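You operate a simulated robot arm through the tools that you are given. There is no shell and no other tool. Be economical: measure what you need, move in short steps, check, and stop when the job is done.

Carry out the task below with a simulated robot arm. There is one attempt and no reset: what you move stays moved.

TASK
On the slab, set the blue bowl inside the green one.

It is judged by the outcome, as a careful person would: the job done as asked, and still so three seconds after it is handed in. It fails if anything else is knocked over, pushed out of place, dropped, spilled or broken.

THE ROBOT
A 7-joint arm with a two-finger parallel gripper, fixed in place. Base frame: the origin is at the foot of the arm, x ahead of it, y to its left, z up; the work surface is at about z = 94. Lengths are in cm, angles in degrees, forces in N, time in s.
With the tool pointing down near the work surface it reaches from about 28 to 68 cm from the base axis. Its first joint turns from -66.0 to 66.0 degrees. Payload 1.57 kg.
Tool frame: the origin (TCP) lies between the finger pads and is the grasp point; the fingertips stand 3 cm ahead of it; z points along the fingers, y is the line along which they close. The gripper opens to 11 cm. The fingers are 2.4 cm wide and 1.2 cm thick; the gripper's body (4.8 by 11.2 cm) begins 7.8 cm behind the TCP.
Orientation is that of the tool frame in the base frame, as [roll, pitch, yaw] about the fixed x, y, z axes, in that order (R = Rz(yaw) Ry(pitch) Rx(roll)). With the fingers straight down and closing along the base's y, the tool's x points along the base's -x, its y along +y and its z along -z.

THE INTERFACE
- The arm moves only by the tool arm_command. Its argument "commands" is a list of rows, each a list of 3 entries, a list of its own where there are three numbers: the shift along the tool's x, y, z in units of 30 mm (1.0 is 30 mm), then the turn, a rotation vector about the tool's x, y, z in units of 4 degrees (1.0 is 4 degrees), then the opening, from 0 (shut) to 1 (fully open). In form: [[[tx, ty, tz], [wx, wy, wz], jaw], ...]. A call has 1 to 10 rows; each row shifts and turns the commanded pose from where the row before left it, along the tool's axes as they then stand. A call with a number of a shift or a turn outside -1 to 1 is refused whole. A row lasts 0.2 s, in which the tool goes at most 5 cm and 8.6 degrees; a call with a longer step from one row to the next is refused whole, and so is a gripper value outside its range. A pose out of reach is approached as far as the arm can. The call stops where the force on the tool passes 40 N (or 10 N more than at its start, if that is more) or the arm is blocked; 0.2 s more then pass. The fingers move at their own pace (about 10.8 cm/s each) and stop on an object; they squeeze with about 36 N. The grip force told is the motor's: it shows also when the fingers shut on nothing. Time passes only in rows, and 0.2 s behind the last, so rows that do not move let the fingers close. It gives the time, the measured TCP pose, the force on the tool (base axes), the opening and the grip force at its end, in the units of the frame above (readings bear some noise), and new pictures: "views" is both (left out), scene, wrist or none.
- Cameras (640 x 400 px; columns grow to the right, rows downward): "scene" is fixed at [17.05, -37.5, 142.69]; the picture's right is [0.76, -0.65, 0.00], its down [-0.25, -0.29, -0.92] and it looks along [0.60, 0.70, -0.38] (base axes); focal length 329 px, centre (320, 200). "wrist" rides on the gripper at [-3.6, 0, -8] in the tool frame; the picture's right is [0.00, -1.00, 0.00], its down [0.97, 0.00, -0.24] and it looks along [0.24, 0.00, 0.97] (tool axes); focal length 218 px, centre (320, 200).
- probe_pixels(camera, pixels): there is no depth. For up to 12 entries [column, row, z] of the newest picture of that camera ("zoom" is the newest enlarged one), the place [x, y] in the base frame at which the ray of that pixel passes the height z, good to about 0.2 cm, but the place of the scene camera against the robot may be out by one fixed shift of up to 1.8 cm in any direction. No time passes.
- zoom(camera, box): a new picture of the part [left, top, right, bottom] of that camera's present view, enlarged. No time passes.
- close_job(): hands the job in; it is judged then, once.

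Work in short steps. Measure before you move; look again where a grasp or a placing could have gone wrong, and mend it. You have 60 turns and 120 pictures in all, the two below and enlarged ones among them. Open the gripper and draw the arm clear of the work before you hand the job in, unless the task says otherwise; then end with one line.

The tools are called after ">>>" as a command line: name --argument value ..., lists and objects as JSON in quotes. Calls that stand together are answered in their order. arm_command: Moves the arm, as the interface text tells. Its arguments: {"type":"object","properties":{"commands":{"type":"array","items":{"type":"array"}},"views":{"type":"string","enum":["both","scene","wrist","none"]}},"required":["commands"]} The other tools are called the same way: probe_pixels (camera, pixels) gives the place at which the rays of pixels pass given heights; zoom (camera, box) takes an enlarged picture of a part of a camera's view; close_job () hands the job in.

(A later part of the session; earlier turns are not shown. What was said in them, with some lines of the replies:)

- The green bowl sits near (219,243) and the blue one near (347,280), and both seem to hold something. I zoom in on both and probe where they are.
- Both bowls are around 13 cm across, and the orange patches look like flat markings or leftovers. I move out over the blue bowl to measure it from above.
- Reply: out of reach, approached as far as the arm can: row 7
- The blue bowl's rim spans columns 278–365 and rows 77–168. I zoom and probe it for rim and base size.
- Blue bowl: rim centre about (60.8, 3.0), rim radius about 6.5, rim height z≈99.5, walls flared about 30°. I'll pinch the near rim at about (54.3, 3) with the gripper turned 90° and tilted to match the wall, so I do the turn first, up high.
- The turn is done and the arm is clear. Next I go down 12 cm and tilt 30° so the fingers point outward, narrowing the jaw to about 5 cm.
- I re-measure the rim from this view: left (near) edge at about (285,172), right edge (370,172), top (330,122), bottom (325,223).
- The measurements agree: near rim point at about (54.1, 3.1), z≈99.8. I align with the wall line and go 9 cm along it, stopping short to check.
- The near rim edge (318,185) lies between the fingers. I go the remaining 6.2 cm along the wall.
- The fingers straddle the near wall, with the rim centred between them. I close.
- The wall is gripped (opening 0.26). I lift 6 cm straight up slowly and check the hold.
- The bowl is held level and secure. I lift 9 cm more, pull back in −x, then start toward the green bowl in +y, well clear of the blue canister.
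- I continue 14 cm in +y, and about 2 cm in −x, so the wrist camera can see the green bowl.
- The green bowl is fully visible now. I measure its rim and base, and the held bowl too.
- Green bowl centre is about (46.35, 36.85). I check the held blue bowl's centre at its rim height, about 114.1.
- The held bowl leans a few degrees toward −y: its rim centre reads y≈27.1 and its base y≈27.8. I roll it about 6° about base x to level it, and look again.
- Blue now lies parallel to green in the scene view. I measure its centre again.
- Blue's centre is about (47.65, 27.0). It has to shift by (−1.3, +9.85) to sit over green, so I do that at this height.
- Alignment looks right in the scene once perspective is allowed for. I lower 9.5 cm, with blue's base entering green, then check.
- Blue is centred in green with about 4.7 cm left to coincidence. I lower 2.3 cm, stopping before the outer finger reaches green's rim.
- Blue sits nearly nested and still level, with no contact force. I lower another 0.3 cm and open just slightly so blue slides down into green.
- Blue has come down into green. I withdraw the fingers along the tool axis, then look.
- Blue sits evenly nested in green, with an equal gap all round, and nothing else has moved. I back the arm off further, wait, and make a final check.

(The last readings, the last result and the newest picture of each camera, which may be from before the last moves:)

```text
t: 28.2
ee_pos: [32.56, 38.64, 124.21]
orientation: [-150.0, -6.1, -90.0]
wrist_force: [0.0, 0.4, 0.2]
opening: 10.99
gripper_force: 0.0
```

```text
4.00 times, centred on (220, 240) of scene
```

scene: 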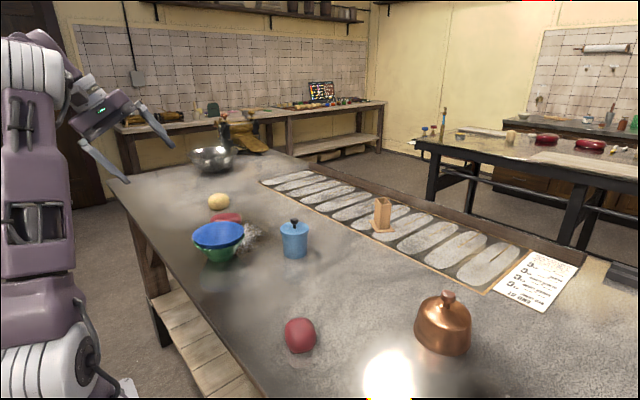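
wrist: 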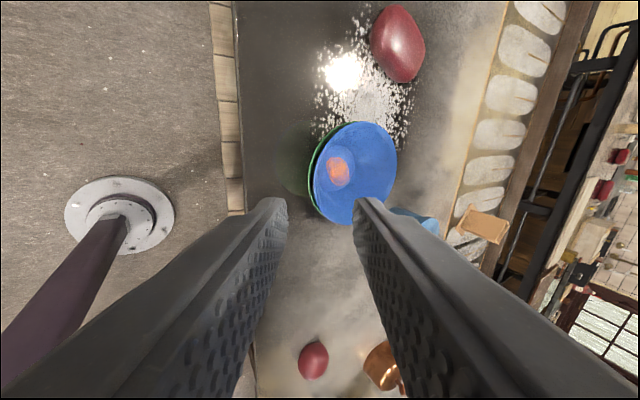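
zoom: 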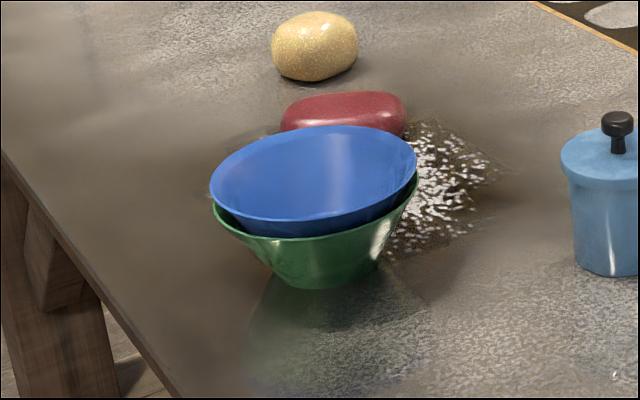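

The bowls have not moved since release, the arm is clear and the gripper is open, so I hand the job in.

>>> close_job

```text
The job is handed in.
```

The blue bowl is nested inside the green bowl on the slab; it held steady after release, and nothing else was moved.
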